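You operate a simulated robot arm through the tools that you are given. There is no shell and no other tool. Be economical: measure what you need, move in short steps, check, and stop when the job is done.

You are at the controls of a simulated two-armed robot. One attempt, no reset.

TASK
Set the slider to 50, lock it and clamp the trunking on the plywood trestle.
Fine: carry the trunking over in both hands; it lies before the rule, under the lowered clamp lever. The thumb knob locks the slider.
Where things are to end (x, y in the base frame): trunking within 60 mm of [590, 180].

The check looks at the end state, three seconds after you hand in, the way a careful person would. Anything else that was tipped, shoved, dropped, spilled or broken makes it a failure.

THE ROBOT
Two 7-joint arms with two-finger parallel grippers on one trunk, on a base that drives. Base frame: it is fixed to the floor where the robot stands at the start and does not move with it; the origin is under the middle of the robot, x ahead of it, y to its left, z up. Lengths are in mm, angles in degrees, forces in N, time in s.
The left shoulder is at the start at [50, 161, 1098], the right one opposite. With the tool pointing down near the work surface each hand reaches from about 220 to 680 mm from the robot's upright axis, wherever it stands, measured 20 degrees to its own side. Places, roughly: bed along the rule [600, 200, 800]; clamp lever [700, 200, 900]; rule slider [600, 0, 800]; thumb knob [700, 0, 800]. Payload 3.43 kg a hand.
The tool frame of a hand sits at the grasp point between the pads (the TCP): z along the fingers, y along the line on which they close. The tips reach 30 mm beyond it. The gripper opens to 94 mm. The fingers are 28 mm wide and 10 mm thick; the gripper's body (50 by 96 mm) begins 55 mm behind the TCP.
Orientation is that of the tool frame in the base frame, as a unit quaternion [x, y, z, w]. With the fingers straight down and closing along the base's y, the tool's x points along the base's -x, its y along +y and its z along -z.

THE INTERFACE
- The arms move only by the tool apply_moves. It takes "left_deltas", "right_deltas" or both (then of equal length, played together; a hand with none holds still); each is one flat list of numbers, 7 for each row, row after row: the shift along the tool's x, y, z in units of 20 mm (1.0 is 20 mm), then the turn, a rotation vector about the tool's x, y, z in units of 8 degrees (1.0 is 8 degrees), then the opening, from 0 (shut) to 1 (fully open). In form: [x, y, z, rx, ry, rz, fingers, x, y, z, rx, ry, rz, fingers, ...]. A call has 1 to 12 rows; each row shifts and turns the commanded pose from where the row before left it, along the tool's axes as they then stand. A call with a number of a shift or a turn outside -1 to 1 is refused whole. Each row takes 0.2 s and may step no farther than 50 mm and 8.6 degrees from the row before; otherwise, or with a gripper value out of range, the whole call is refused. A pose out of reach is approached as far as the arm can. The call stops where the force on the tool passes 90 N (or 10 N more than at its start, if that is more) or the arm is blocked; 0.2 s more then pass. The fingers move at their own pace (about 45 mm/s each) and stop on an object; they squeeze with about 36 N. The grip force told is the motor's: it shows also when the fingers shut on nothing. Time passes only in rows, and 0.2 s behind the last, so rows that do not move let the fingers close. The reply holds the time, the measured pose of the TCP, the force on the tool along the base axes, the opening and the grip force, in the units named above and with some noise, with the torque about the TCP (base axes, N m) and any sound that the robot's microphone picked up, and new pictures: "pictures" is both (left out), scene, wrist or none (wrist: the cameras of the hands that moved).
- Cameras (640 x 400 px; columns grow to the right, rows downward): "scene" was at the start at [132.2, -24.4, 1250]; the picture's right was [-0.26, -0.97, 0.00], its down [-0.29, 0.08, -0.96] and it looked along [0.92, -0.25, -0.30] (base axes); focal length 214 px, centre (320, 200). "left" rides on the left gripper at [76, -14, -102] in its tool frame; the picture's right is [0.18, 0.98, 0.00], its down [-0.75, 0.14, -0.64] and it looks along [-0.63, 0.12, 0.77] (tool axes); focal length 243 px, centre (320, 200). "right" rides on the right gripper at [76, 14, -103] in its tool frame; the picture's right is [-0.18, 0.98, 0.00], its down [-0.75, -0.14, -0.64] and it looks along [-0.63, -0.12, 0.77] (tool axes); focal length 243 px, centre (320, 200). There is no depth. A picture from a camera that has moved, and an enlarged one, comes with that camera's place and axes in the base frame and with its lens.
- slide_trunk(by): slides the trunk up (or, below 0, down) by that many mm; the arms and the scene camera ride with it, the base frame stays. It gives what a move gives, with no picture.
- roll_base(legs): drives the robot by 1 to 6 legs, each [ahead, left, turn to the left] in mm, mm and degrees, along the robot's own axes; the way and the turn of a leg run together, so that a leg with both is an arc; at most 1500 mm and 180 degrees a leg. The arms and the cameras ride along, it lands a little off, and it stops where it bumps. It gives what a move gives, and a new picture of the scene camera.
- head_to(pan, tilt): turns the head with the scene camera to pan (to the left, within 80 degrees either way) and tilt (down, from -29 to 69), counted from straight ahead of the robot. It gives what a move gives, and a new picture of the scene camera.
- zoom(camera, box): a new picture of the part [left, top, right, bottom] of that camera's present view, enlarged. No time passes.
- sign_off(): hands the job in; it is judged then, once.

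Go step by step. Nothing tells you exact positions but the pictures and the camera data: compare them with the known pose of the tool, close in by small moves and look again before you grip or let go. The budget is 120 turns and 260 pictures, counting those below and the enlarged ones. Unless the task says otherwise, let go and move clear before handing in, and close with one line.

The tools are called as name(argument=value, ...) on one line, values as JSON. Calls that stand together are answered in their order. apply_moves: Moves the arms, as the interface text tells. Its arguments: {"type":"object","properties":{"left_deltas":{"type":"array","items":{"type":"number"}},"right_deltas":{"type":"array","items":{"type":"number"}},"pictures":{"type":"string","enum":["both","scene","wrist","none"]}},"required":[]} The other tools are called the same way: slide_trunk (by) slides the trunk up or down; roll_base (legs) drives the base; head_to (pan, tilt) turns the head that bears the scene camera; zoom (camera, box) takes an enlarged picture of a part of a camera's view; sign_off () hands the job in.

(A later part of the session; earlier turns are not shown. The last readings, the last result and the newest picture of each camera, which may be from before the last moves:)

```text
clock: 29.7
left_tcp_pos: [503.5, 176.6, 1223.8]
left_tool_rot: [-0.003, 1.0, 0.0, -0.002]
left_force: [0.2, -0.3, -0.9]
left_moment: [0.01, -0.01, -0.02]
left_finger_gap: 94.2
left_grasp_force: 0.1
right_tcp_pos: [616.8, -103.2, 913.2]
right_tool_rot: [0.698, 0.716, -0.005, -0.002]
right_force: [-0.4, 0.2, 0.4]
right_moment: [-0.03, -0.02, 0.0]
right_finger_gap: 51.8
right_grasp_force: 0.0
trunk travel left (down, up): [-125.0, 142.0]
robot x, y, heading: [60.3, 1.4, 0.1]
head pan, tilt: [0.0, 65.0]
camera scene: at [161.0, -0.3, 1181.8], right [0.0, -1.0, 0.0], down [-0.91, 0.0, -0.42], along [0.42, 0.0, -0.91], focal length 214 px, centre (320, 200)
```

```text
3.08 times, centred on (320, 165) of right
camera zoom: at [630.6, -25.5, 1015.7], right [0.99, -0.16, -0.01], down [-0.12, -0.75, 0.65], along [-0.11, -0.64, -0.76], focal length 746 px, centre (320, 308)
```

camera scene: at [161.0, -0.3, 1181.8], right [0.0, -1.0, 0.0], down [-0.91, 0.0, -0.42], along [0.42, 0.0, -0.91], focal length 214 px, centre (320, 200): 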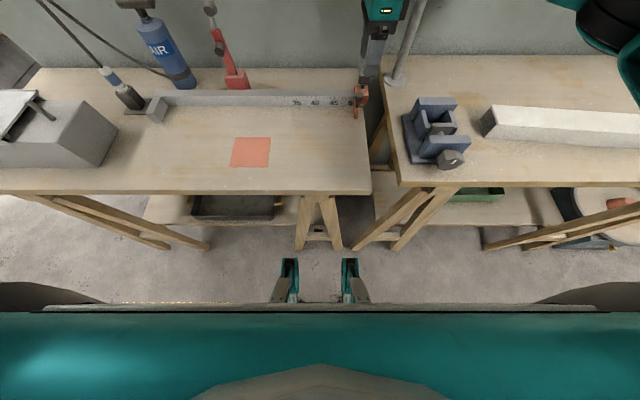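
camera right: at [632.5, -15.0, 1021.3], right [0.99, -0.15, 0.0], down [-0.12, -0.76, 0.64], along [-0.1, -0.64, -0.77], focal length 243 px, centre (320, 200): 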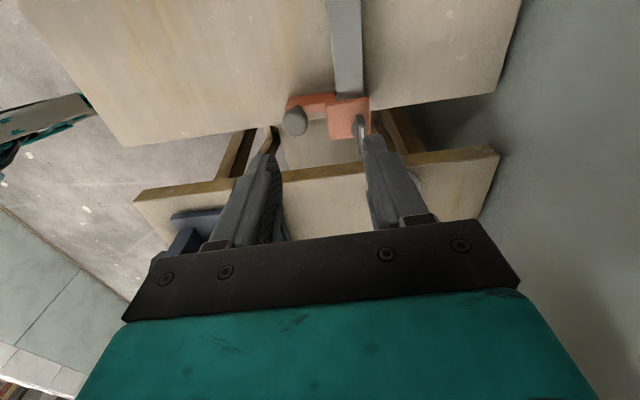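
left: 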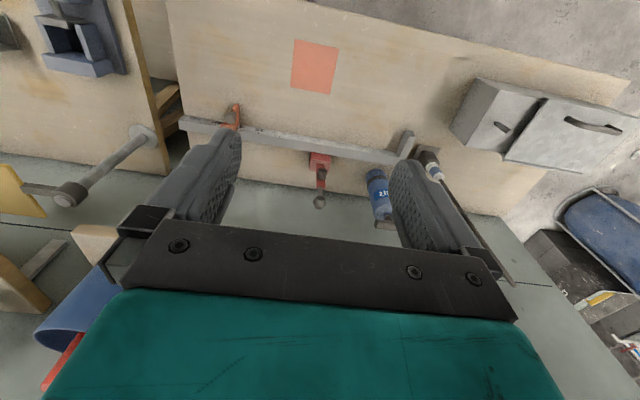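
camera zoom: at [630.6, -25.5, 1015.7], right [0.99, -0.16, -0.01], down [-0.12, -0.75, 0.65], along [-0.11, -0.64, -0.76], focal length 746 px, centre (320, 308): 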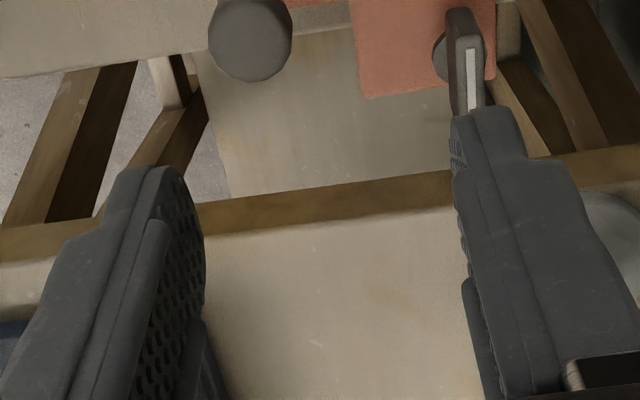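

The table edge is still at x≈381, so nothing was shoved. The wing is at about (655, -111), and I'll move over it and part of the way down.

apply_moves(right_deltas=[-0.2, 0.95, 0, 0, 0, 0, 0.55, -0.2, 0.95, 0, 0, 0, 0, 0.55, 0, 0, 0.9, 0, 0, 0, 0.55, 0, 0, 0.9, 0, 0, 0, 0.55], pictures="wrist")

zoom(camera="right", box=[240, 100, 400, 230])

head_to(pan=0, tilt=42)

zoom(camera="scene", box=[320, 170, 400, 220])

```text
clock: 30.9
left_tcp_pos: [474.5, 167.2, 1237.8]
left_tool_rot: [0.0, 1.0, 0.002, 0.012]
left_force: [-0.7, 0.0, 0.3]
left_moment: [0.05, -0.01, -0.04]
left_finger_gap: 94.1
left_grasp_force: 0.2
right_tcp_pos: [631.2, -94.1, 911.1]
right_tool_rot: [0.676, 0.736, 0.025, 0.012]
right_force: [0.8, 0.7, -0.5]
right_moment: [0.02, 0.02, 0.01]
right_finger_gap: 51.7
right_grasp_force: 0.0
trunk travel left (down, up): [-125.0, 142.0]
robot x, y, heading: [57.2, -5.0, -0.3]
head pan, tilt: [0.0, 65.0]
stopped in row 4 (right hand): the arm was blocked; the commanded pose is now the measured one
camera right: at [633.1, -19.3, 1016.2], right [0.99, -0.1, 0.05], down [-0.11, -0.78, 0.62], along [-0.03, -0.62, -0.78], focal length 243 px, centre (320, 200)
```

right: 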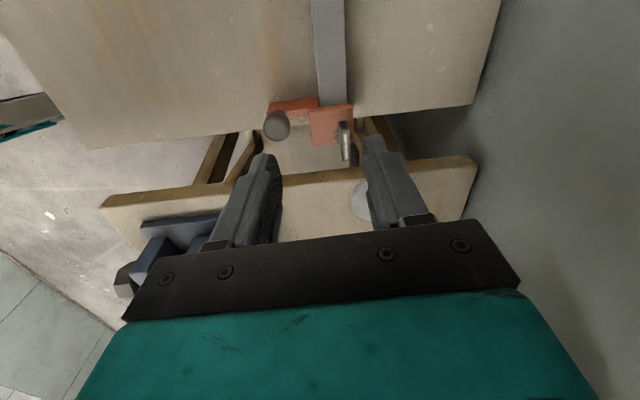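

```text
3.08 times, centred on (320, 165) of right
camera zoom: at [633.1, -19.3, 1016.2], right [0.99, -0.1, 0.05], down [-0.11, -0.78, 0.62], along [-0.03, -0.62, -0.78], focal length 746 px, centre (320, 308)
```

zoom: 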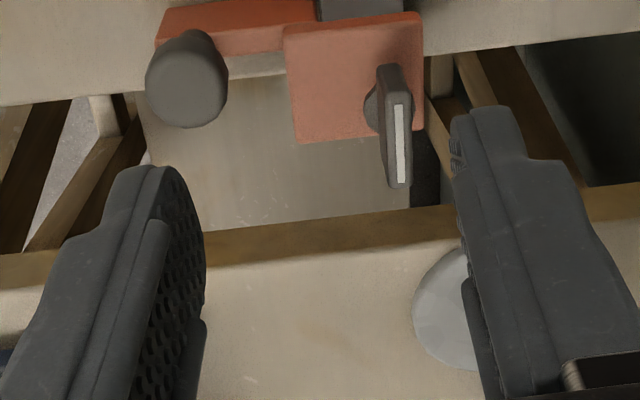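

```text
clock: 31.8
left_tcp_pos: [474.5, 169.7, 1238.9]
left_tool_rot: [-0.003, 1.0, 0.003, 0.014]
left_force: [1.0, 0.5, 0.4]
left_moment: [-0.04, 0.01, 0.01]
left_finger_gap: 94.1
left_grasp_force: 0.1
right_tcp_pos: [631.0, -94.4, 910.4]
right_tool_rot: [0.677, 0.735, 0.024, 0.012]
right_force: [-0.2, -0.1, -0.6]
right_moment: [0.0, -0.03, -0.01]
right_finger_gap: 51.7
right_grasp_force: 0.0
trunk travel left (down, up): [-125.0, 142.0]
robot x, y, heading: [55.7, -0.5, -0.1]
head pan, tilt: [0.0, 42.0]
camera scene: at [153.7, -6.4, 1214.5], right [0.0, -1.0, -0.01], down [-0.65, 0.01, -0.76], along [0.76, 0.0, -0.65], focal length 214 px, centre (320, 200)
```

scene: 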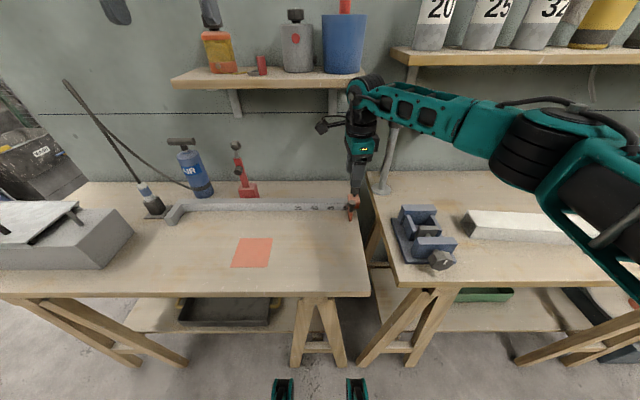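

```text
8.00 times, centred on (360, 195) of scene
camera zoom: at [153.7, -6.4, 1214.5], right [0.0, -1.0, -0.01], down [-0.65, 0.01, -0.76], along [0.76, 0.0, -0.65], focal length 1716 px, centre (0, 240)
```

zoom: 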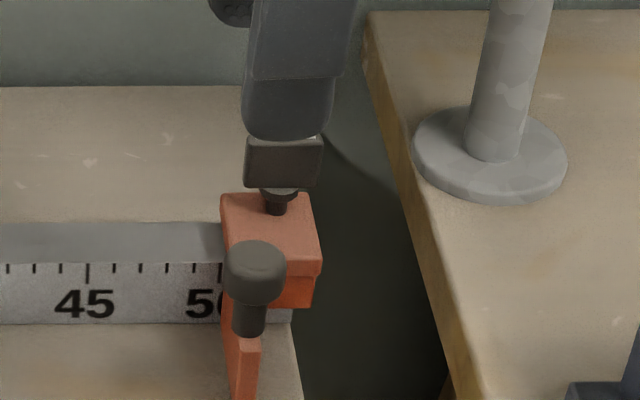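

The wrist has run into the end of the shelf above, not the table; that is what blocked both the arm and the base. I'll back out now and approach the knob tilted, with the wrist toward the robot.

apply_moves(right_deltas=[0, -0.9, 0, 0, 0, 0, 0.55, 0, -0.9, 0, 0, 0, 0, 0.55, 0, -0.9, 0, 0, 0, 0, 0.55, 0, -0.9, 0, 0, 0, 0, 0.55, 0, -0.9, 0, 0, 0, 0, 0.55], pictures="scene")

head_to(pan=0, tilt=20)

```text
clock: 33.0
left_tcp_pos: [503.8, 175.5, 1224.9]
left_tool_rot: [-0.004, 1.0, 0.0, -0.002]
left_force: [-0.1, 0.6, 0.8]
left_moment: [0.0, 0.01, -0.04]
left_finger_gap: 94.2
left_grasp_force: 0.1
right_tcp_pos: [562.8, -99.8, 887.1]
right_tool_rot: [0.684, 0.729, 0.007, 0.002]
right_force: [0.1, 0.1, -0.1]
right_moment: [-0.04, 0.0, -0.02]
right_finger_gap: 51.5
right_grasp_force: 0.1
trunk travel left (down, up): [-125.0, 142.0]
robot x, y, heading: [59.0, -1.6, 0.2]
head pan, tilt: [0.0, 42.0]
camera scene: at [183.4, -0.5, 1211.0], right [0.0, -1.0, 0.0], down [-0.67, 0.0, -0.74], along [0.74, 0.0, -0.67], focal length 214 px, centre (320, 200)
```

scene: 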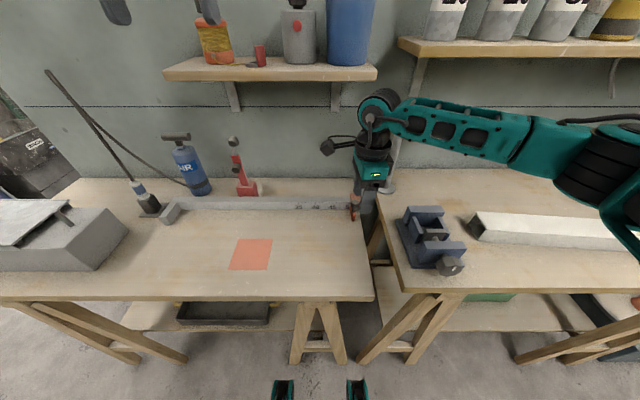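

```text
clock: 33.9
left_tcp_pos: [503.1, 175.9, 1225.4]
left_tool_rot: [-0.004, 1.0, 0.0, -0.001]
left_force: [-0.3, -0.4, 0.2]
left_moment: [-0.04, 0.0, -0.01]
left_finger_gap: 93.8
left_grasp_force: 0.0
right_tcp_pos: [563.0, -100.2, 887.3]
right_tool_rot: [0.684, 0.73, 0.007, 0.001]
right_force: [-0.4, 0.3, 0.4]
right_moment: [0.02, -0.01, 0.01]
right_finger_gap: 51.7
right_grasp_force: 0.0
trunk travel left (down, up): [-125.0, 142.0]
robot x, y, heading: [56.0, 4.8, -0.0]
head pan, tilt: [0.0, 20.0]
camera scene: at [192.8, -0.4, 1245.4], right [0.0, -1.0, 0.0], down [-0.34, 0.0, -0.94], along [0.94, 0.0, -0.34], focal length 214 px, centre (320, 200)
```

scene: 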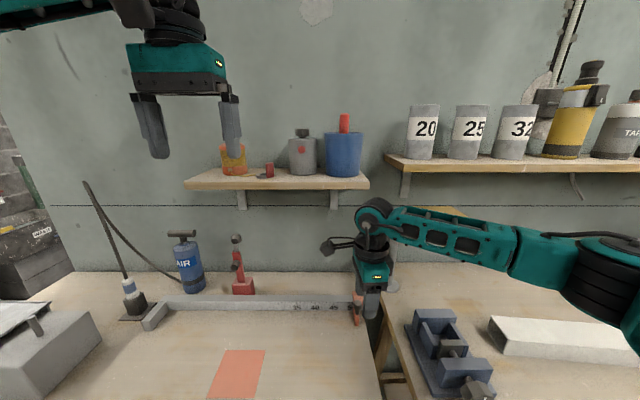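

Everything on the shelf is undisturbed. I'll unwind the yaw and then tilt the hand 40° forward.

apply_moves(right_deltas=[0, 0, 0, 0, 0, -0.981, 0.55, 0, 0, 0, 0, 0, -0.981, 0.55, 0, 0, 0, 0, 0, -0.981, 0.55, 0, 0, 0, 0, 0, -0.981, 0.55, 0, 0, 0, 0, 0, -0.981, 0.55, 0, 0, 0, 0, 0, -0.981, 0.55, 0, 0, 0, 0, 0, -0.981, 0.55, 0, 0, 0, 0, 0, -0.981, 0.55, 0, 0, 0, 0, 0, -0.981, 0.55, 0, 0, 0, 0, 0, -0.981, 0.55, 0, 0, 0, 0, 0, -0.981, 0.55], pictures="none")

apply_moves(right_deltas=[0, 0, -0.5, 0, -1, 0, 0.55, 0, 0, -0.5, 0, -1, 0, 0.55, 0, 0, 0, 0, -1, 0, 0.55, 0, 0, 0, 0, -1, 0, 0.55, 0, 0, 0, 0, -1, 0, 0.55])

zoom(camera="right", box=[240, 60, 400, 230])

```text
clock: 36.2
left_tcp_pos: [502.5, 176.1, 1224.1]
left_tool_rot: [-0.003, 1.0, 0.0, -0.001]
left_force: [-0.2, -0.3, 0.0]
left_moment: [-0.01, 0.03, 0.03]
left_finger_gap: 94.0
left_grasp_force: 0.0
right_tcp_pos: [563.3, -99.5, 886.3]
right_tool_rot: [-0.002, 1.0, 0.005, 0.005]
right_force: [-0.1, 0.1, 1.1]
right_moment: [-0.02, -0.02, 0.02]
right_finger_gap: 51.7
right_grasp_force: 0.1
trunk travel left (down, up): [-125.0, 142.0]
robot x, y, heading: [57.1, 0.5, 0.1]
head pan, tilt: [0.0, 20.0]
```

```text
clock: 37.5
left_tcp_pos: [503.3, 175.2, 1224.8]
left_tool_rot: [-0.004, 1.0, 0.0, -0.001]
left_force: [0.0, -0.5, -0.2]
left_moment: [-0.01, -0.03, -0.03]
left_finger_gap: 94.1
left_grasp_force: 0.1
right_tcp_pos: [563.3, -99.3, 907.5]
right_tool_rot: [0.001, 0.937, 0.005, 0.349]
right_force: [0.8, 0.1, -0.2]
right_moment: [0.02, 0.04, 0.0]
right_finger_gap: 51.6
right_grasp_force: 0.1
trunk travel left (down, up): [-125.0, 142.0]
robot x, y, heading: [55.5, 0.5, 0.0]
head pan, tilt: [0.0, 20.0]
camera scene: at [192.8, -0.5, 1245.5], right [0.0, -1.0, 0.0], down [-0.34, 0.0, -0.94], along [0.94, 0.0, -0.34], focal length 214 px, centre (320, 200)
camera right: at [436.7, -86.8, 935.4], right [0.14, 0.98, 0.13], down [0.15, -0.15, 0.98], along [0.98, -0.11, -0.17], focal length 243 px, centre (320, 200)
```

scene: 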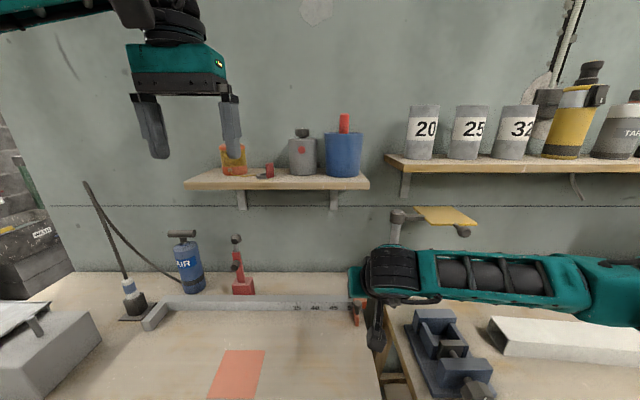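
right: 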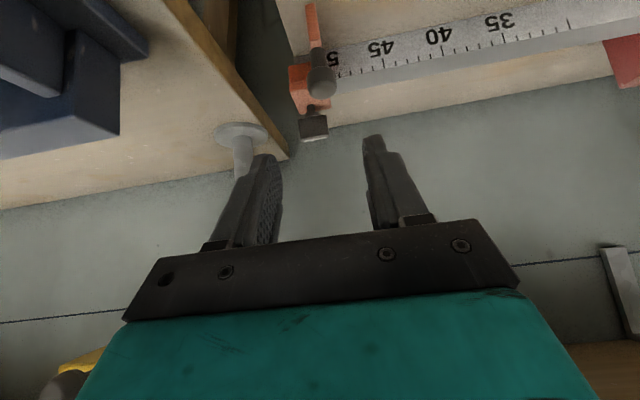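

```text
2.35 times, centred on (320, 145) of right
camera zoom: at [436.7, -86.8, 935.4], right [0.14, 0.98, 0.13], down [0.15, -0.15, 0.98], along [0.98, -0.11, -0.17], focal length 571 px, centre (320, 329)
```

zoom: 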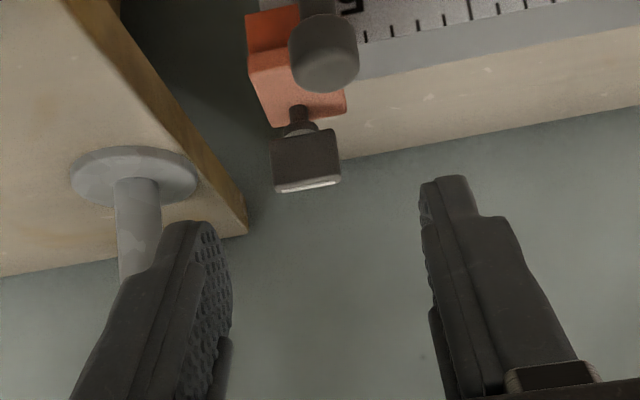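

Now there's a clear view of the wing, at about (655, -110) spanning z 813–838. I'll approach along the fingers and stop short of it.

apply_moves(right_deltas=[-0.56, -0.26, 0, 0, 0, 0, 0.55, -0.56, -0.26, 0, 0, 0, 0, 0.55, 0, 0, 0.95, 0, 0, 0, 0.55, 0, 0, 0.95, 0, 0, 0, 0.55, 0, 0, 0.95, 0, 0, 0, 0.55, 0, 0, 0.95, 0, 0, 0, 0.55], pictures="wrist")

zoom(camera="right", box=[240, 60, 400, 230])

head_to(pan=0, tilt=42)

zoom(camera="scene", box=[320, 170, 400, 220])

```text
clock: 38.9
left_tcp_pos: [504.3, 174.4, 1225.0]
left_tool_rot: [-0.004, 1.0, 0.0, -0.002]
left_force: [-0.5, 0.0, -0.3]
left_moment: [0.01, -0.01, 0.02]
left_finger_gap: 93.9
left_grasp_force: 0.1
right_tcp_pos: [626.9, -111.6, 862.1]
right_tool_rot: [0.001, 0.937, 0.005, 0.348]
right_force: [-0.6, 0.9, -0.5]
right_moment: [0.01, 0.03, -0.01]
right_finger_gap: 52.0
right_grasp_force: 0.2
trunk travel left (down, up): [-125.0, 142.0]
robot x, y, heading: [58.2, -1.6, 0.3]
head pan, tilt: [0.0, 20.0]
camera right: at [502.0, -97.4, 891.9], right [0.14, 0.98, 0.13], down [0.15, -0.15, 0.98], along [0.98, -0.11, -0.17], focal length 243 px, centre (320, 200)
```

right: 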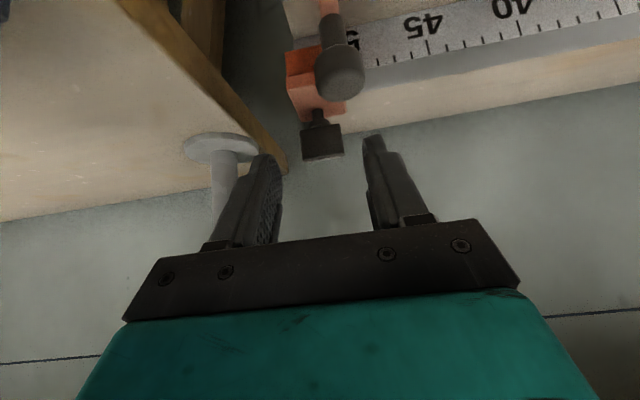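

```text
2.35 times, centred on (320, 145) of right
camera zoom: at [502.0, -97.4, 891.9], right [0.14, 0.98, 0.13], down [0.15, -0.15, 0.98], along [0.98, -0.11, -0.17], focal length 571 px, centre (320, 329)
```

zoom: 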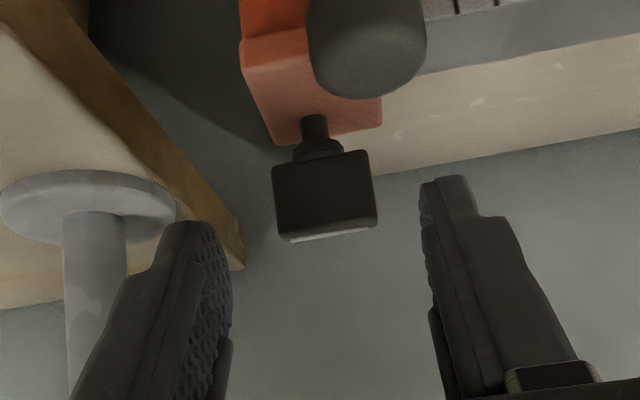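

```text
clock: 39.7
left_tcp_pos: [503.1, 176.4, 1223.9]
left_tool_rot: [-0.003, 1.0, 0.0, -0.003]
left_force: [-0.2, 0.3, 0.3]
left_moment: [0.0, -0.01, -0.02]
left_finger_gap: 94.1
left_grasp_force: 0.1
right_tcp_pos: [627.1, -110.4, 863.6]
right_tool_rot: [0.0, 0.937, 0.005, 0.348]
right_force: [0.5, 1.1, -1.1]
right_moment: [0.01, 0.02, 0.02]
right_finger_gap: 51.8
right_grasp_force: 0.0
trunk travel left (down, up): [-125.0, 142.0]
robot x, y, heading: [58.9, 1.5, 0.3]
head pan, tilt: [0.0, 42.0]
camera scene: at [183.3, -0.4, 1211.1], right [0.0, -1.0, 0.0], down [-0.67, 0.0, -0.74], along [0.74, 0.0, -0.67], focal length 214 px, centre (320, 200)
```

scene: 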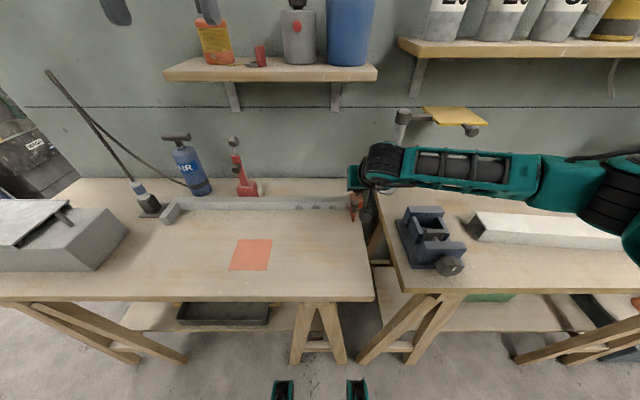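

```text
8.00 times, centred on (360, 195) of scene
camera zoom: at [183.3, -0.4, 1211.1], right [0.0, -1.0, 0.0], down [-0.67, 0.0, -0.74], along [0.74, 0.0, -0.67], focal length 1716 px, centre (0, 240)
```

zoom: 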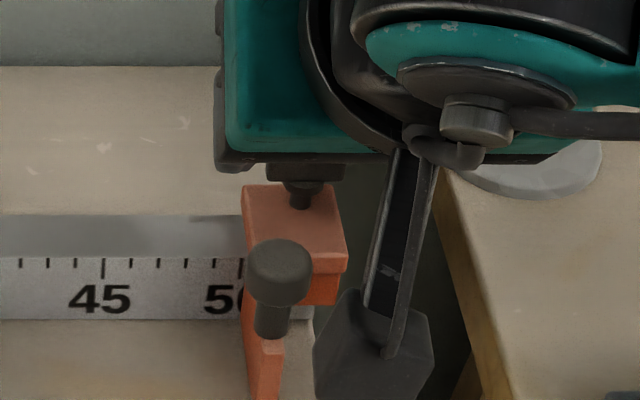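

Alignment is good. I'll advance the last 40 mm and close on the wing's edges.

apply_moves(right_deltas=[-0.1, 0, 0.98, 0, 0, 0, 0.55, -0.1, 0, 0.98, 0, 0, 0, 0.55, 0, 0, 0, 0, 0, 0, 0.2, 0, 0, 0, 0, 0, 0, 0.2, 0, 0, 0, 0, 0, 0, 0.2, 0, 0, 0, 0, 0, 0, 0.2], pictures="wrist")

zoom(camera="right", box=[240, 60, 400, 230])

```text
clock: 41.1
left_tcp_pos: [502.4, 175.8, 1224.6]
left_tool_rot: [-0.004, 1.0, 0.0, -0.001]
left_force: [-0.1, 1.2, -0.2]
left_moment: [-0.01, 0.01, 0.0]
left_finger_gap: 94.0
left_grasp_force: 0.0
right_tcp_pos: [655.2, -110.6, 836.3]
right_tool_rot: [0.0, 0.938, 0.004, 0.348]
right_force: [-4.3, 1.1, 2.5]
right_moment: [-0.6, 0.3, -0.09]
right_finger_gap: 27.9
right_grasp_force: 38.6
trunk travel left (down, up): [-125.0, 142.0]
robot x, y, heading: [59.9, -1.2, 0.4]
head pan, tilt: [0.0, 42.0]
camera right: at [529.7, -97.1, 865.1], right [0.14, 0.98, 0.13], down [0.15, -0.15, 0.98], along [0.98, -0.11, -0.17], focal length 243 px, centre (320, 200)
```

right: 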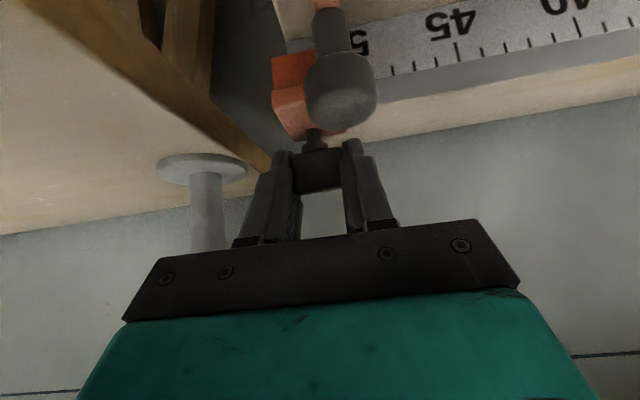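

```text
2.35 times, centred on (320, 145) of right
camera zoom: at [529.7, -97.1, 865.1], right [0.14, 0.98, 0.13], down [0.15, -0.15, 0.98], along [0.98, -0.11, -0.17], focal length 571 px, centre (320, 329)
```

zoom: 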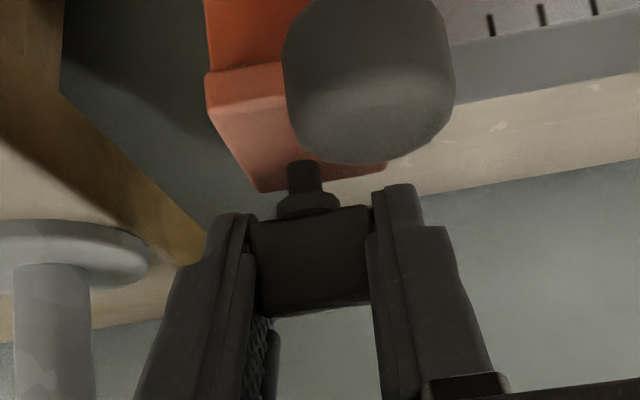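

I've got the wing at 27.9 mm. I'll turn it clockwise about the vertical and watch the torque.

apply_moves(right_deltas=[0, 0, 0, 0.655, 0, 0.756, 0.2, 0, 0, 0, 0.655, 0, 0.756, 0.2, 0, 0, 0, 0.655, 0, 0.756, 0.2], pictures="wrist")

zoom(camera="right", box=[240, 60, 400, 230])

```text
clock: 41.9
left_tcp_pos: [500.8, 176.2, 1226.3]
left_tool_rot: [-0.004, 1.0, -0.001, -0.001]
left_force: [0.6, -0.1, 0.7]
left_moment: [-0.02, 0.0, -0.04]
left_finger_gap: 93.8
left_grasp_force: 0.1
right_tcp_pos: [655.3, -109.4, 835.9]
right_tool_rot: [0.196, 0.918, -0.068, 0.338]
right_force: [-14.0, 1.2, 0.7]
right_moment: [-1.0, -0.34, 0.05]
right_finger_gap: 27.4
right_grasp_force: 45.1
trunk travel left (down, up): [-125.0, 142.0]
robot x, y, heading: [56.2, 2.3, 0.1]
head pan, tilt: [0.0, 42.0]
camera right: at [546.3, -46.6, 865.7], right [0.53, 0.84, 0.13], down [0.08, -0.2, 0.98], along [0.85, -0.5, -0.18], focal length 243 px, centre (320, 200)
```

right: 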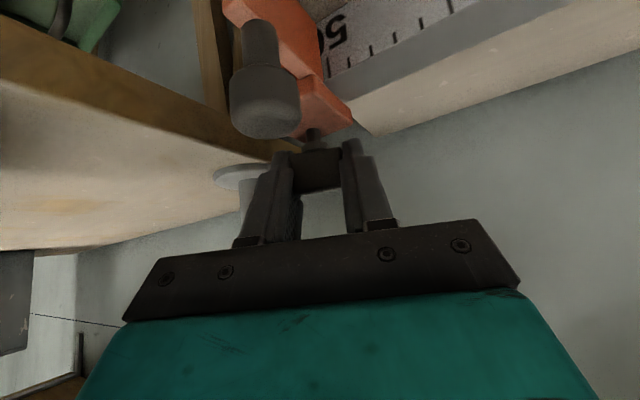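

```text
2.35 times, centred on (320, 145) of right
camera zoom: at [546.3, -46.6, 865.7], right [0.53, 0.84, 0.13], down [0.08, -0.2, 0.98], along [0.85, -0.5, -0.18], focal length 571 px, centre (320, 329)
```

zoom: 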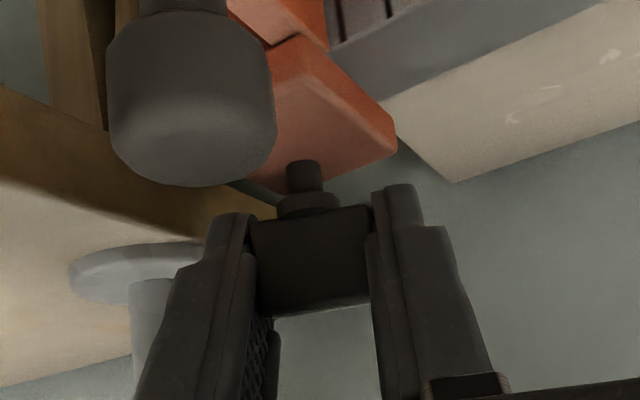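

The knob turns with the hand, so I'll keep going.

apply_moves(right_deltas=[0, 0, 0, 0.655, 0, 0.756, 0.2, 0, 0, 0, 0.655, 0, 0.756, 0.2, 0, 0, 0, 0.655, 0, 0.756, 0.2, 0, 0, 0, 0.655, 0, 0.756, 0.2], pictures="both")

zoom(camera="right", box=[240, 60, 400, 230])

```text
clock: 42.9
left_tcp_pos: [502.3, 176.9, 1224.5]
left_tool_rot: [-0.003, 1.0, 0.0, -0.002]
left_force: [-1.0, 0.2, -0.9]
left_moment: [0.01, -0.01, 0.03]
left_finger_gap: 93.9
left_grasp_force: 0.0
right_tcp_pos: [653.8, -109.2, 835.3]
right_tool_rot: [0.442, 0.829, -0.161, 0.303]
right_force: [-18.3, 0.5, -7.2]
right_moment: [-0.57, -0.23, -0.01]
right_finger_gap: 27.7
right_grasp_force: 45.3
trunk travel left (down, up): [-125.0, 142.0]
robot x, y, heading: [56.6, 0.8, 0.1]
head pan, tilt: [0.0, 42.0]
camera scene: at [182.2, -0.3, 1211.1], right [0.0, -1.0, 0.0], down [-0.67, 0.0, -0.74], along [0.74, 0.0, -0.67], focal length 214 px, centre (320, 200)
camera right: at [596.4, 1.1, 866.0], right [0.89, 0.43, 0.12], down [-0.03, -0.21, 0.98], along [0.45, -0.88, -0.18], focal length 243 px, centre (320, 200)
```

scene: 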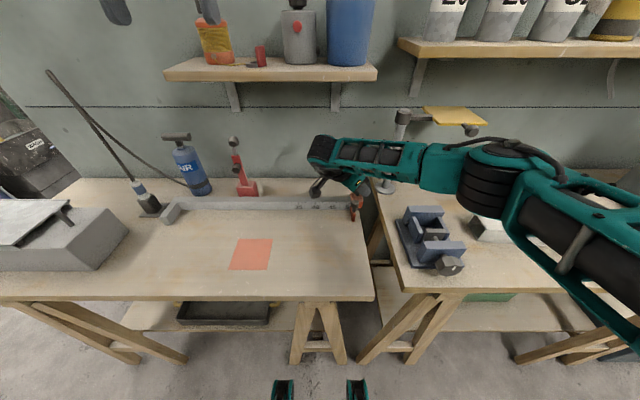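
right: 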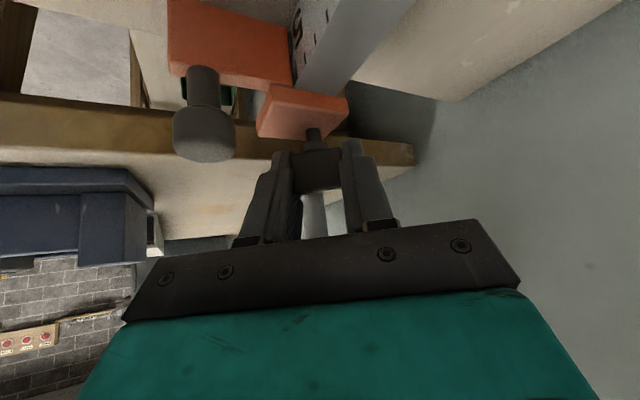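

```text
2.35 times, centred on (320, 145) of right
camera zoom: at [596.4, 1.1, 866.0], right [0.89, 0.43, 0.12], down [-0.03, -0.21, 0.98], along [0.45, -0.88, -0.18], focal length 571 px, centre (320, 329)
```

zoom: 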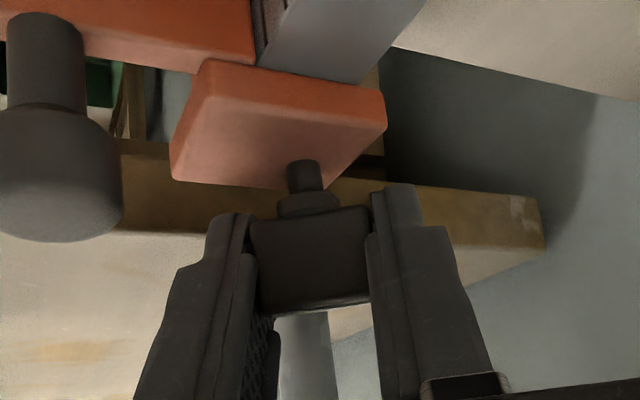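

It's at 56°, so I'll continue toward 90°.

apply_moves(right_deltas=[0, 0, 0, 0.655, 0, 0.756, 0.2, 0, 0, 0, 0.655, 0, 0.756, 0.2, 0, 0, 0, 0.655, 0, 0.756, 0.2, 0, 0, 0, 0.655, 0, 0.756, 0.2], pictures="both")

zoom(camera="right", box=[240, 60, 400, 230])

```text
clock: 43.9
left_tcp_pos: [508.2, 174.9, 1222.0]
left_tool_rot: [-0.003, 1.0, 0.0, -0.005]
left_force: [0.3, 0.3, -0.6]
left_moment: [-0.03, 0.0, 0.04]
left_finger_gap: 93.9
left_grasp_force: 0.1
right_tcp_pos: [654.9, -107.3, 837.0]
right_tool_rot: [0.649, 0.678, -0.237, 0.251]
right_force: [30.8, -8.3, -24.3]
right_moment: [-0.63, 0.59, -0.05]
right_finger_gap: 27.8
right_grasp_force: 44.8
right hand out of reach, approached as far as the arm can: row 4
trunk travel left (down, up): [-125.0, 142.0]
robot x, y, heading: [60.3, 2.1, 0.2]
head pan, tilt: [0.0, 42.0]
camera scene: at [188.8, -1.3, 1210.0], right [0.0, -1.0, 0.0], down [-0.67, 0.0, -0.74], along [0.74, 0.0, -0.67], focal length 214 px, centre (320, 200)
camera right: at [662.1, 17.3, 866.1], right [0.99, -0.1, 0.12], down [-0.14, -0.16, 0.98], along [-0.07, -0.98, -0.18], focal length 243 px, centre (320, 200)
```

scene: 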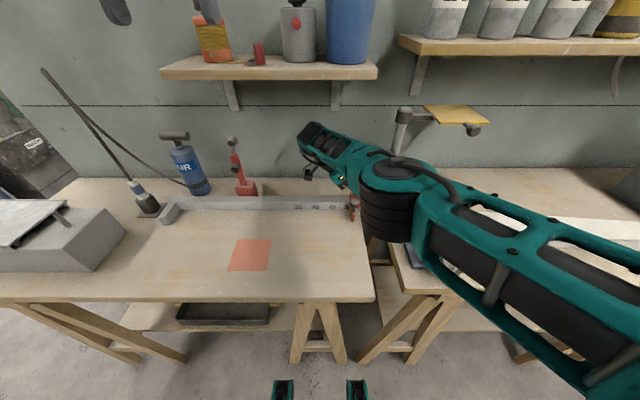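
right: 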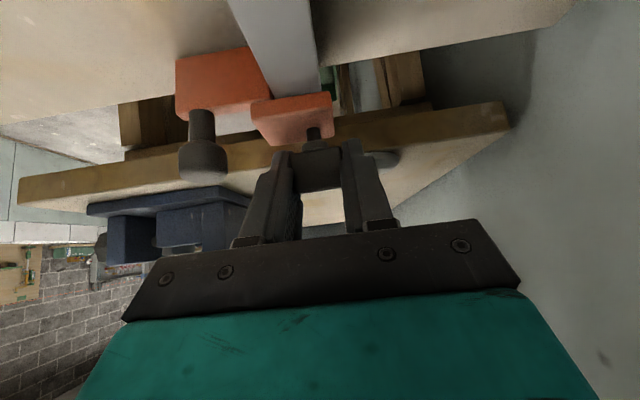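

```text
2.35 times, centred on (320, 145) of right
camera zoom: at [662.1, 17.3, 866.1], right [0.99, -0.1, 0.12], down [-0.14, -0.16, 0.98], along [-0.07, -0.98, -0.18], focal length 571 px, centre (320, 329)
```

zoom: 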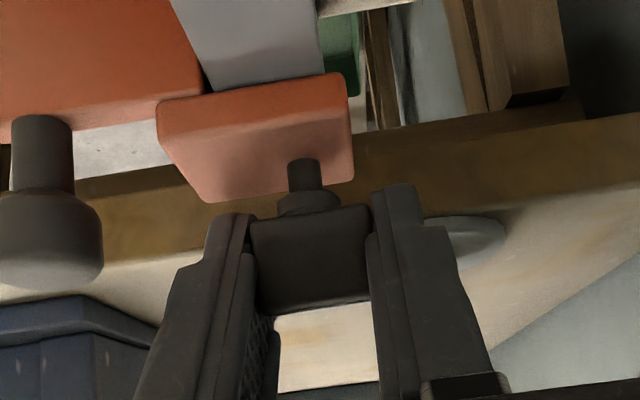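

The knob is at about 88°. I'll release, withdraw along the fingers and look.

apply_moves(right_deltas=[0, 0, 0, 0, 0, 0, 0.5, 0, 0, 0, 0, 0, 0, 0.5, 0, 0, 0, 0, 0, 0, 0.5, 0, 0, -0.8, 0, 0, 0, 0.5, 0, 0, -0.9, 0, 0, 0, 0.5, 0, 0, -0.9, 0, 0, 0, 0.5, 0, 0, -0.9, 0, 0, 0, 0.5], pictures="wrist")

zoom(camera="scene", box=[320, 170, 400, 220])

zoom(camera="right", box=[240, 60, 400, 230])

```text
clock: 45.5
left_tcp_pos: [503.0, 175.9, 1224.1]
left_tool_rot: [-0.004, 1.0, 0.0, -0.002]
left_force: [0.0, -0.6, 0.5]
left_moment: [-0.01, 0.03, 0.0]
left_finger_gap: 93.9
left_grasp_force: 0.0
right_tcp_pos: [640.7, -80.7, 873.8]
right_tool_rot: [0.651, 0.676, -0.24, 0.247]
right_force: [-0.1, 0.2, -0.3]
right_moment: [0.01, 0.02, -0.01]
right_finger_gap: 47.1
right_grasp_force: 0.2
right hand out of reach, approached as far as the arm can: row 5, 7
trunk travel left (down, up): [-125.0, 142.0]
robot x, y, heading: [57.4, -0.5, 0.1]
head pan, tilt: [0.0, 42.0]
camera right: at [651.3, 44.3, 903.6], right [0.99, -0.1, 0.12], down [-0.13, -0.16, 0.98], along [-0.08, -0.98, -0.18], focal length 243 px, centre (320, 200)
```

right: 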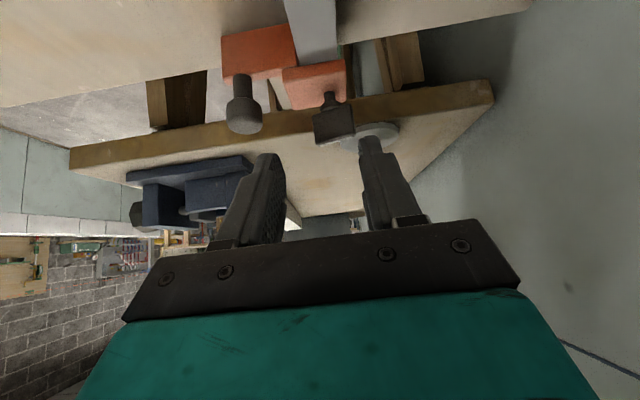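

```text
8.00 times, centred on (360, 195) of scene
camera zoom: at [183.3, -0.5, 1211.1], right [0.0, -1.0, 0.0], down [-0.67, 0.0, -0.74], along [0.74, 0.0, -0.67], focal length 1716 px, centre (0, 240)
```

zoom: 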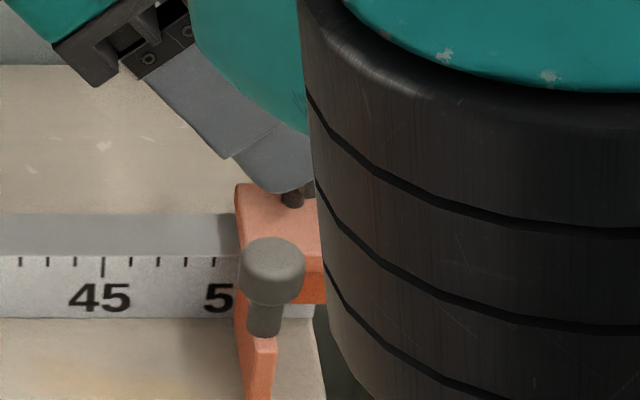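

```text
2.35 times, centred on (320, 145) of right
camera zoom: at [651.3, 44.3, 903.6], right [0.99, -0.1, 0.12], down [-0.13, -0.16, 0.98], along [-0.08, -0.98, -0.18], focal length 571 px, centre (320, 329)
```

zoom: 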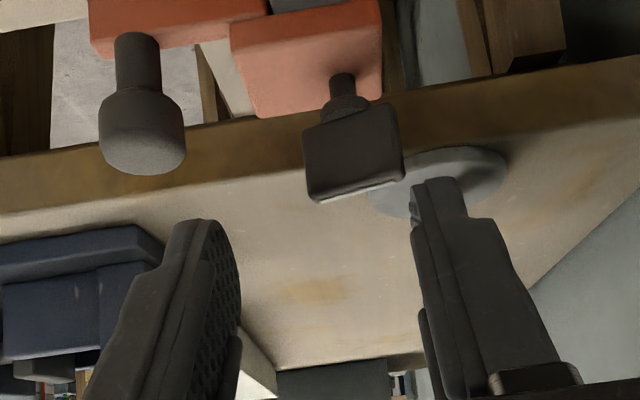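

The wing is turned, but the carriage seems to have crept about 2 mm toward 49.8. I'll swing the hand back to the front and measure it.

apply_moves(right_deltas=[-0.65, -0.6, -0.75, 0, 0, 0, 0.5, -0.65, -0.6, -0.75, 0, 0, 0, 0.5, 0, -0.6, 0, -0.65, 0, -0.756, 0.5, 0, -0.6, 0, -0.65, 0, -0.756, 0.5, 0, 0, 0, -0.655, 0, -0.756, 0.5, 0, 0, 0, -0.655, 0, -0.756, 0.5, 0, 0, 0, -0.655, 0, -0.756, 0.5, 0, 0, 0, -0.655, 0, -0.756, 0.5, 0, 0, 0, -0.655, 0, -0.756, 0.5, 0, 0, 0, -0.655, 0, -0.756, 0.5, 0, 0, 0, -0.655, 0, -0.756, 0.5, 0, 0, 0, -0.655, 0, -0.756, 0.5], pictures="both")

zoom(camera="scene", box=[320, 170, 400, 220])

```text
clock: 48.1
left_tcp_pos: [503.6, 174.7, 1225.7]
left_tool_rot: [-0.004, 1.0, 0.0, -0.002]
left_force: [-0.8, 0.3, 0.0]
left_moment: [-0.01, 0.01, -0.04]
left_finger_gap: 94.0
left_grasp_force: 0.1
right_tcp_pos: [596.6, -82.7, 911.6]
right_tool_rot: [0.065, 0.936, -0.019, 0.346]
right_force: [-0.2, 0.8, -0.8]
right_moment: [-0.01, -0.02, -0.01]
right_finger_gap: 47.2
right_grasp_force: 0.1
trunk travel left (down, up): [-125.0, 142.0]
robot x, y, heading: [61.8, -1.7, -0.1]
head pan, tilt: [0.0, 42.0]
camera scene: at [183.3, -0.7, 1211.1], right [0.0, -1.0, 0.0], down [-0.67, 0.0, -0.74], along [0.74, 0.0, -0.67], focal length 214 px, centre (320, 200)
camera right: at [474.2, -52.9, 940.7], right [0.27, 0.95, 0.13], down [0.13, -0.17, 0.98], along [0.95, -0.25, -0.17], focal length 243 px, centre (320, 200)
```

scene: 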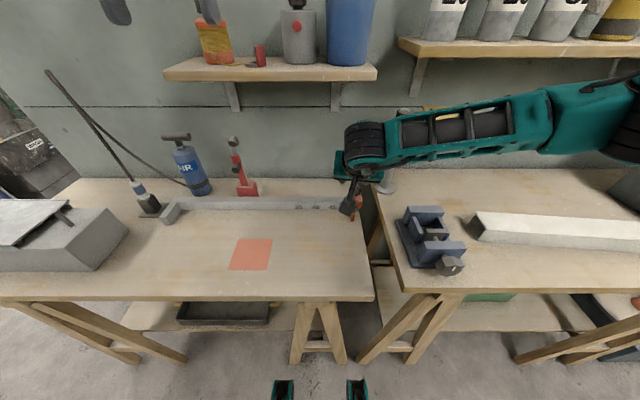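
right: 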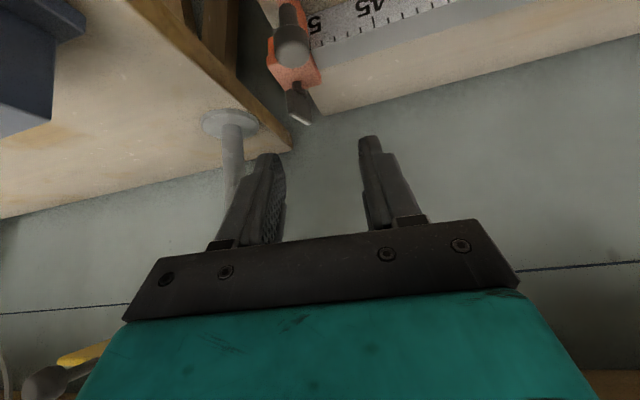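

```text
8.00 times, centred on (360, 195) of scene
camera zoom: at [183.3, -0.7, 1211.1], right [0.0, -1.0, 0.0], down [-0.67, 0.0, -0.74], along [0.74, 0.0, -0.67], focal length 1716 px, centre (0, 240)
```

zoom: 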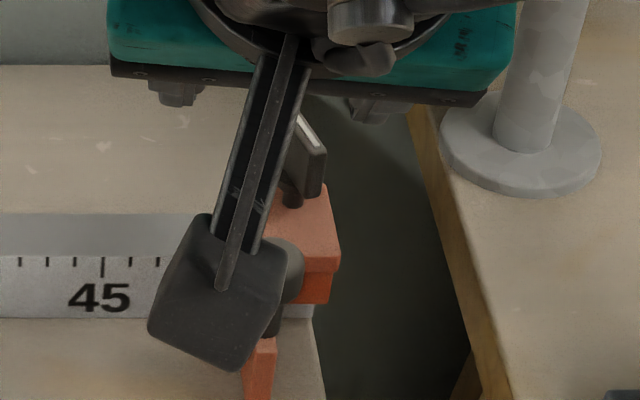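

I'll retract further so the view of the carriage is clear.

apply_moves(right_deltas=[0, 0, -0.9, -0.655, 0, -0.756, 0.5, 0, 0, -0.9, 0, 0, 0, 0.5, 0, -0.5, -0.9, 0, 0, 0, 0.5, 0, -0.5, -0.9, 0, 0, 0, 0.5, 0, -0.5, -0.9, 0, 0, 0, 0.5], pictures="wrist")

zoom(camera="scene", box=[320, 170, 400, 220])

zoom(camera="right", box=[250, 20, 410, 140])

```text
clock: 49.3
left_tcp_pos: [504.1, 176.4, 1225.3]
left_tool_rot: [-0.004, 1.0, 0.0, -0.002]
left_force: [0.2, -0.3, 0.0]
left_moment: [-0.02, -0.01, 0.0]
left_finger_gap: 94.1
left_grasp_force: 0.1
right_tcp_pos: [537.3, -112.5, 979.9]
right_tool_rot: [0.001, 0.938, 0.004, 0.347]
right_force: [-0.2, 0.5, -0.4]
right_moment: [-0.01, 0.0, 0.0]
right_finger_gap: 47.0
right_grasp_force: 0.0
trunk travel left (down, up): [-125.0, 142.0]
robot x, y, heading: [56.3, 2.3, -0.1]
head pan, tilt: [0.0, 42.0]
camera right: at [411.4, -98.6, 1009.3], right [0.14, 0.98, 0.13], down [0.15, -0.15, 0.98], along [0.98, -0.11, -0.17], focal length 243 px, centre (320, 200)
```

right: 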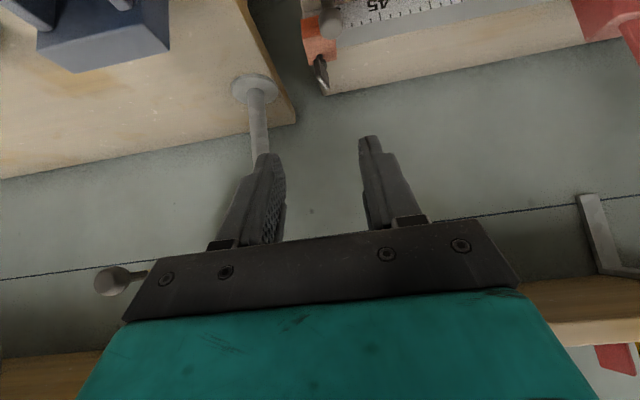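

```text
8.00 times, centred on (360, 195) of scene
camera zoom: at [183.1, -0.6, 1211.1], right [0.0, -1.0, 0.0], down [-0.67, 0.0, -0.74], along [0.74, 0.0, -0.67], focal length 1716 px, centre (0, 240)
```

zoom: 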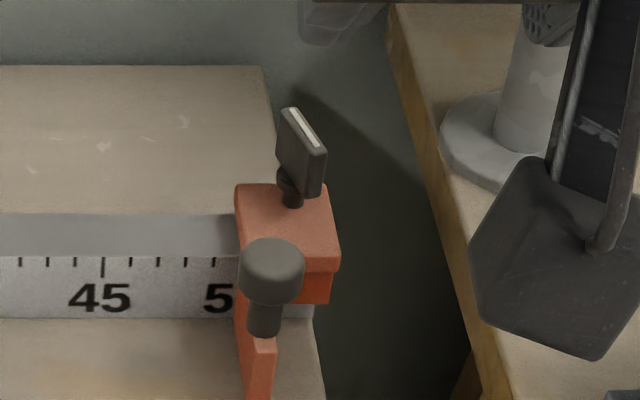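

```text
3.33 times, centred on (330, 80) of right
camera zoom: at [411.4, -98.6, 1009.3], right [0.14, 0.98, 0.13], down [0.15, -0.15, 0.98], along [0.98, -0.11, -0.17], focal length 809 px, centre (287, 600)
```

zoom: 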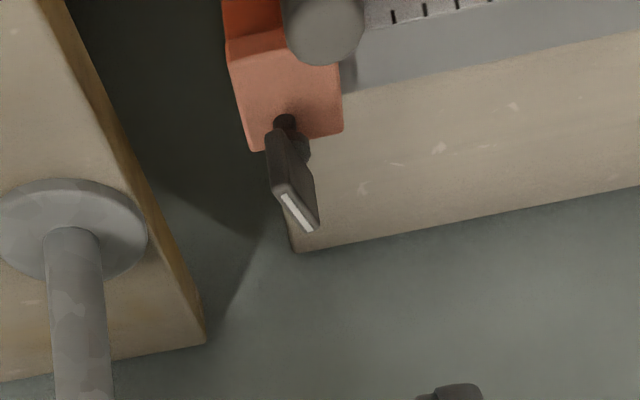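

The slider reads about 49.8 and the wing is at about 74°. I'll regrip the wing by its faces at yaw -16, so I can loosen it a little, trim the position and tighten it fully.

apply_moves(right_deltas=[0, 0, 0, -0.655, 0, -0.756, 0.5, 0, 0, 0, -0.655, 0, -0.756, 0.5, 0.19, -0.68, 0, 0, 0, 0, 0.5, 0.19, -0.68, 0, 0, 0, 0, 0.5, 0, 0, 0.9, 0, 0, 0, 0.5, 0, 0, 0.9, 0, 0, 0, 0.5, 0, 0, 0.9, 0, 0, 0, 0.5, 0, 0, 0.9, 0, 0, 0, 0.5, 0, 0, 0.9, 0, 0, 0, 0.5, 0, 0, 0.9, 0, 0, 0, 0.5, 0, 0, 0.9, 0, 0, 0, 0.5, 0, 0, 0.9, 0, 0, 0, 0.5], pictures="wrist")

zoom(camera="right", box=[240, 60, 400, 230])

```text
clock: 51.9
left_tcp_pos: [503.6, 176.2, 1225.7]
left_tool_rot: [-0.003, 1.0, 0.0, -0.002]
left_force: [0.2, 0.0, -0.2]
left_moment: [0.01, 0.0, 0.02]
left_finger_gap: 94.3
left_grasp_force: 0.1
right_tcp_pos: [629.6, -113.2, 866.1]
right_tool_rot: [-0.13, 0.928, 0.053, 0.344]
right_force: [-0.1, 0.3, -0.7]
right_moment: [-0.04, 0.05, 0.01]
right_finger_gap: 47.1
right_grasp_force: 0.0
trunk travel left (down, up): [-125.0, 142.0]
robot x, y, heading: [56.8, 0.8, 0.2]
head pan, tilt: [0.0, 42.0]
camera right: at [505.8, -135.1, 894.5], right [-0.14, 0.98, 0.13], down [0.19, -0.1, 0.98], along [0.97, 0.16, -0.17], focal length 243 px, centre (320, 200)
```

right: 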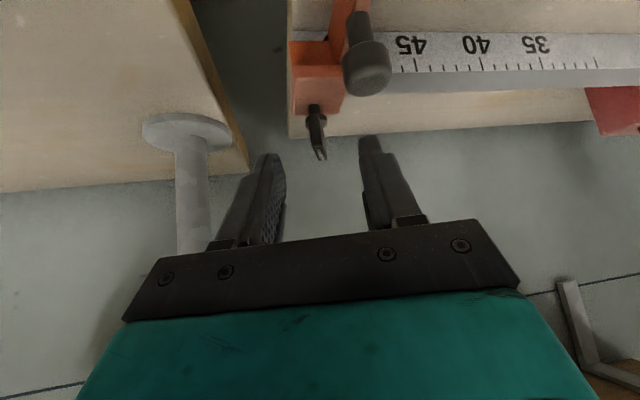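

```text
2.35 times, centred on (320, 145) of right
camera zoom: at [505.8, -135.1, 894.5], right [-0.14, 0.98, 0.13], down [0.19, -0.1, 0.98], along [0.97, 0.16, -0.17], focal length 571 px, centre (320, 329)
```

zoom: 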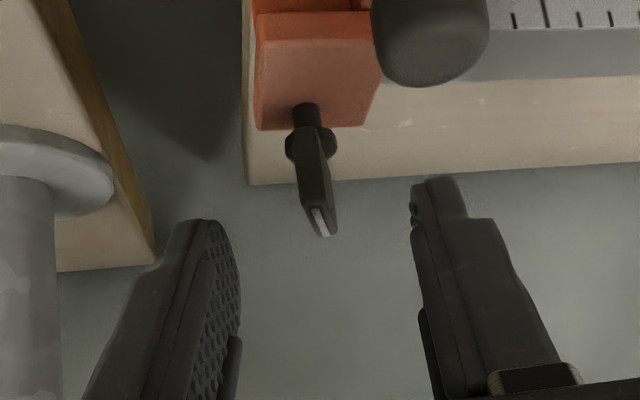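

It's aligned, so I'll advance and close on the faces.

apply_moves(right_deltas=[0, 0, 1, 0, 0, 0, 0.5, 0, 0, 0.95, 0, 0, 0, 0.5, 0, 0, 0, 0, 0, 0, 0, 0, 0, 0, 0, 0, 0, 0, 0, 0, 0, 0, 0, 0, 0, 0, 0, 0, 0, 0, 0, 0], pictures="wrist")

zoom(camera="right", box=[240, 60, 400, 230])

zoom(camera="scene", box=[320, 170, 400, 220])

```text
clock: 53.3
left_tcp_pos: [503.4, 176.8, 1225.1]
left_tool_rot: [-0.004, 1.0, 0.0, -0.001]
left_force: [0.1, 0.2, -0.4]
left_moment: [0.0, -0.03, -0.02]
left_finger_gap: 94.0
left_grasp_force: 0.1
right_tcp_pos: [655.2, -106.6, 835.7]
right_tool_rot: [-0.13, 0.928, 0.053, 0.344]
right_force: [5.6, -0.8, 1.1]
right_moment: [-0.05, -0.18, -0.03]
right_finger_gap: 14.1
right_grasp_force: 45.1
trunk travel left (down, up): [-125.0, 142.0]
robot x, y, heading: [57.8, 2.4, 0.1]
head pan, tilt: [0.0, 42.0]
camera right: at [530.7, -127.7, 864.8], right [-0.14, 0.98, 0.13], down [0.19, -0.1, 0.98], along [0.97, 0.16, -0.17], focal length 243 px, centre (320, 200)
```

right: 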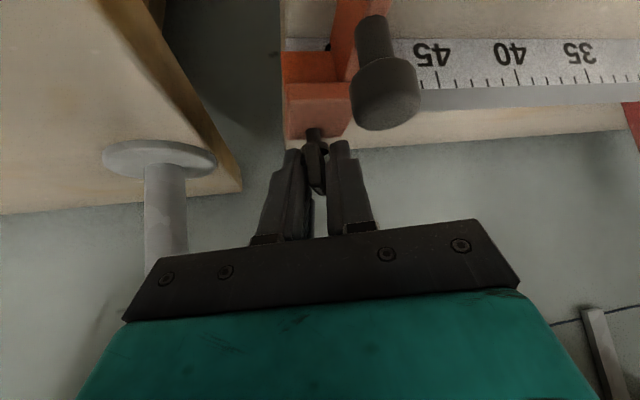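

```text
2.35 times, centred on (320, 145) of right
camera zoom: at [530.7, -127.7, 864.8], right [-0.14, 0.98, 0.13], down [0.19, -0.1, 0.98], along [0.97, 0.16, -0.17], focal length 571 px, centre (320, 329)
```

zoom: 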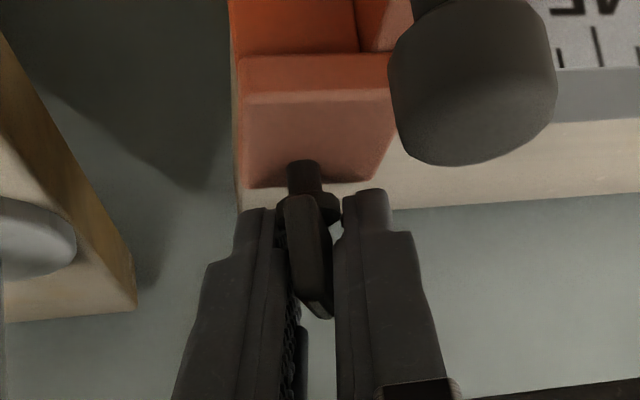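

```text
8.00 times, centred on (360, 195) of scene
camera zoom: at [183.6, -0.5, 1211.1], right [0.0, -1.0, 0.0], down [-0.67, 0.0, -0.74], along [0.74, 0.0, -0.67], focal length 1716 px, centre (0, 240)
```

zoom: 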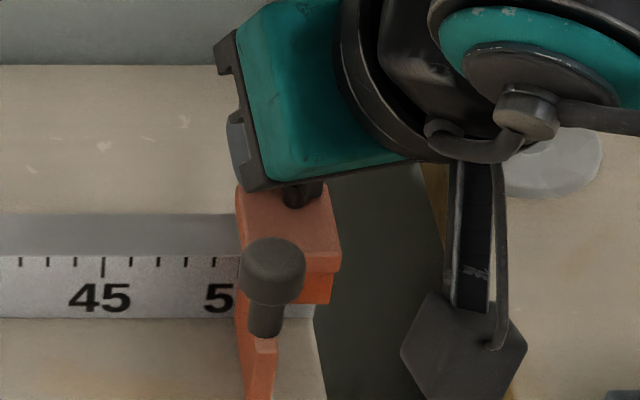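

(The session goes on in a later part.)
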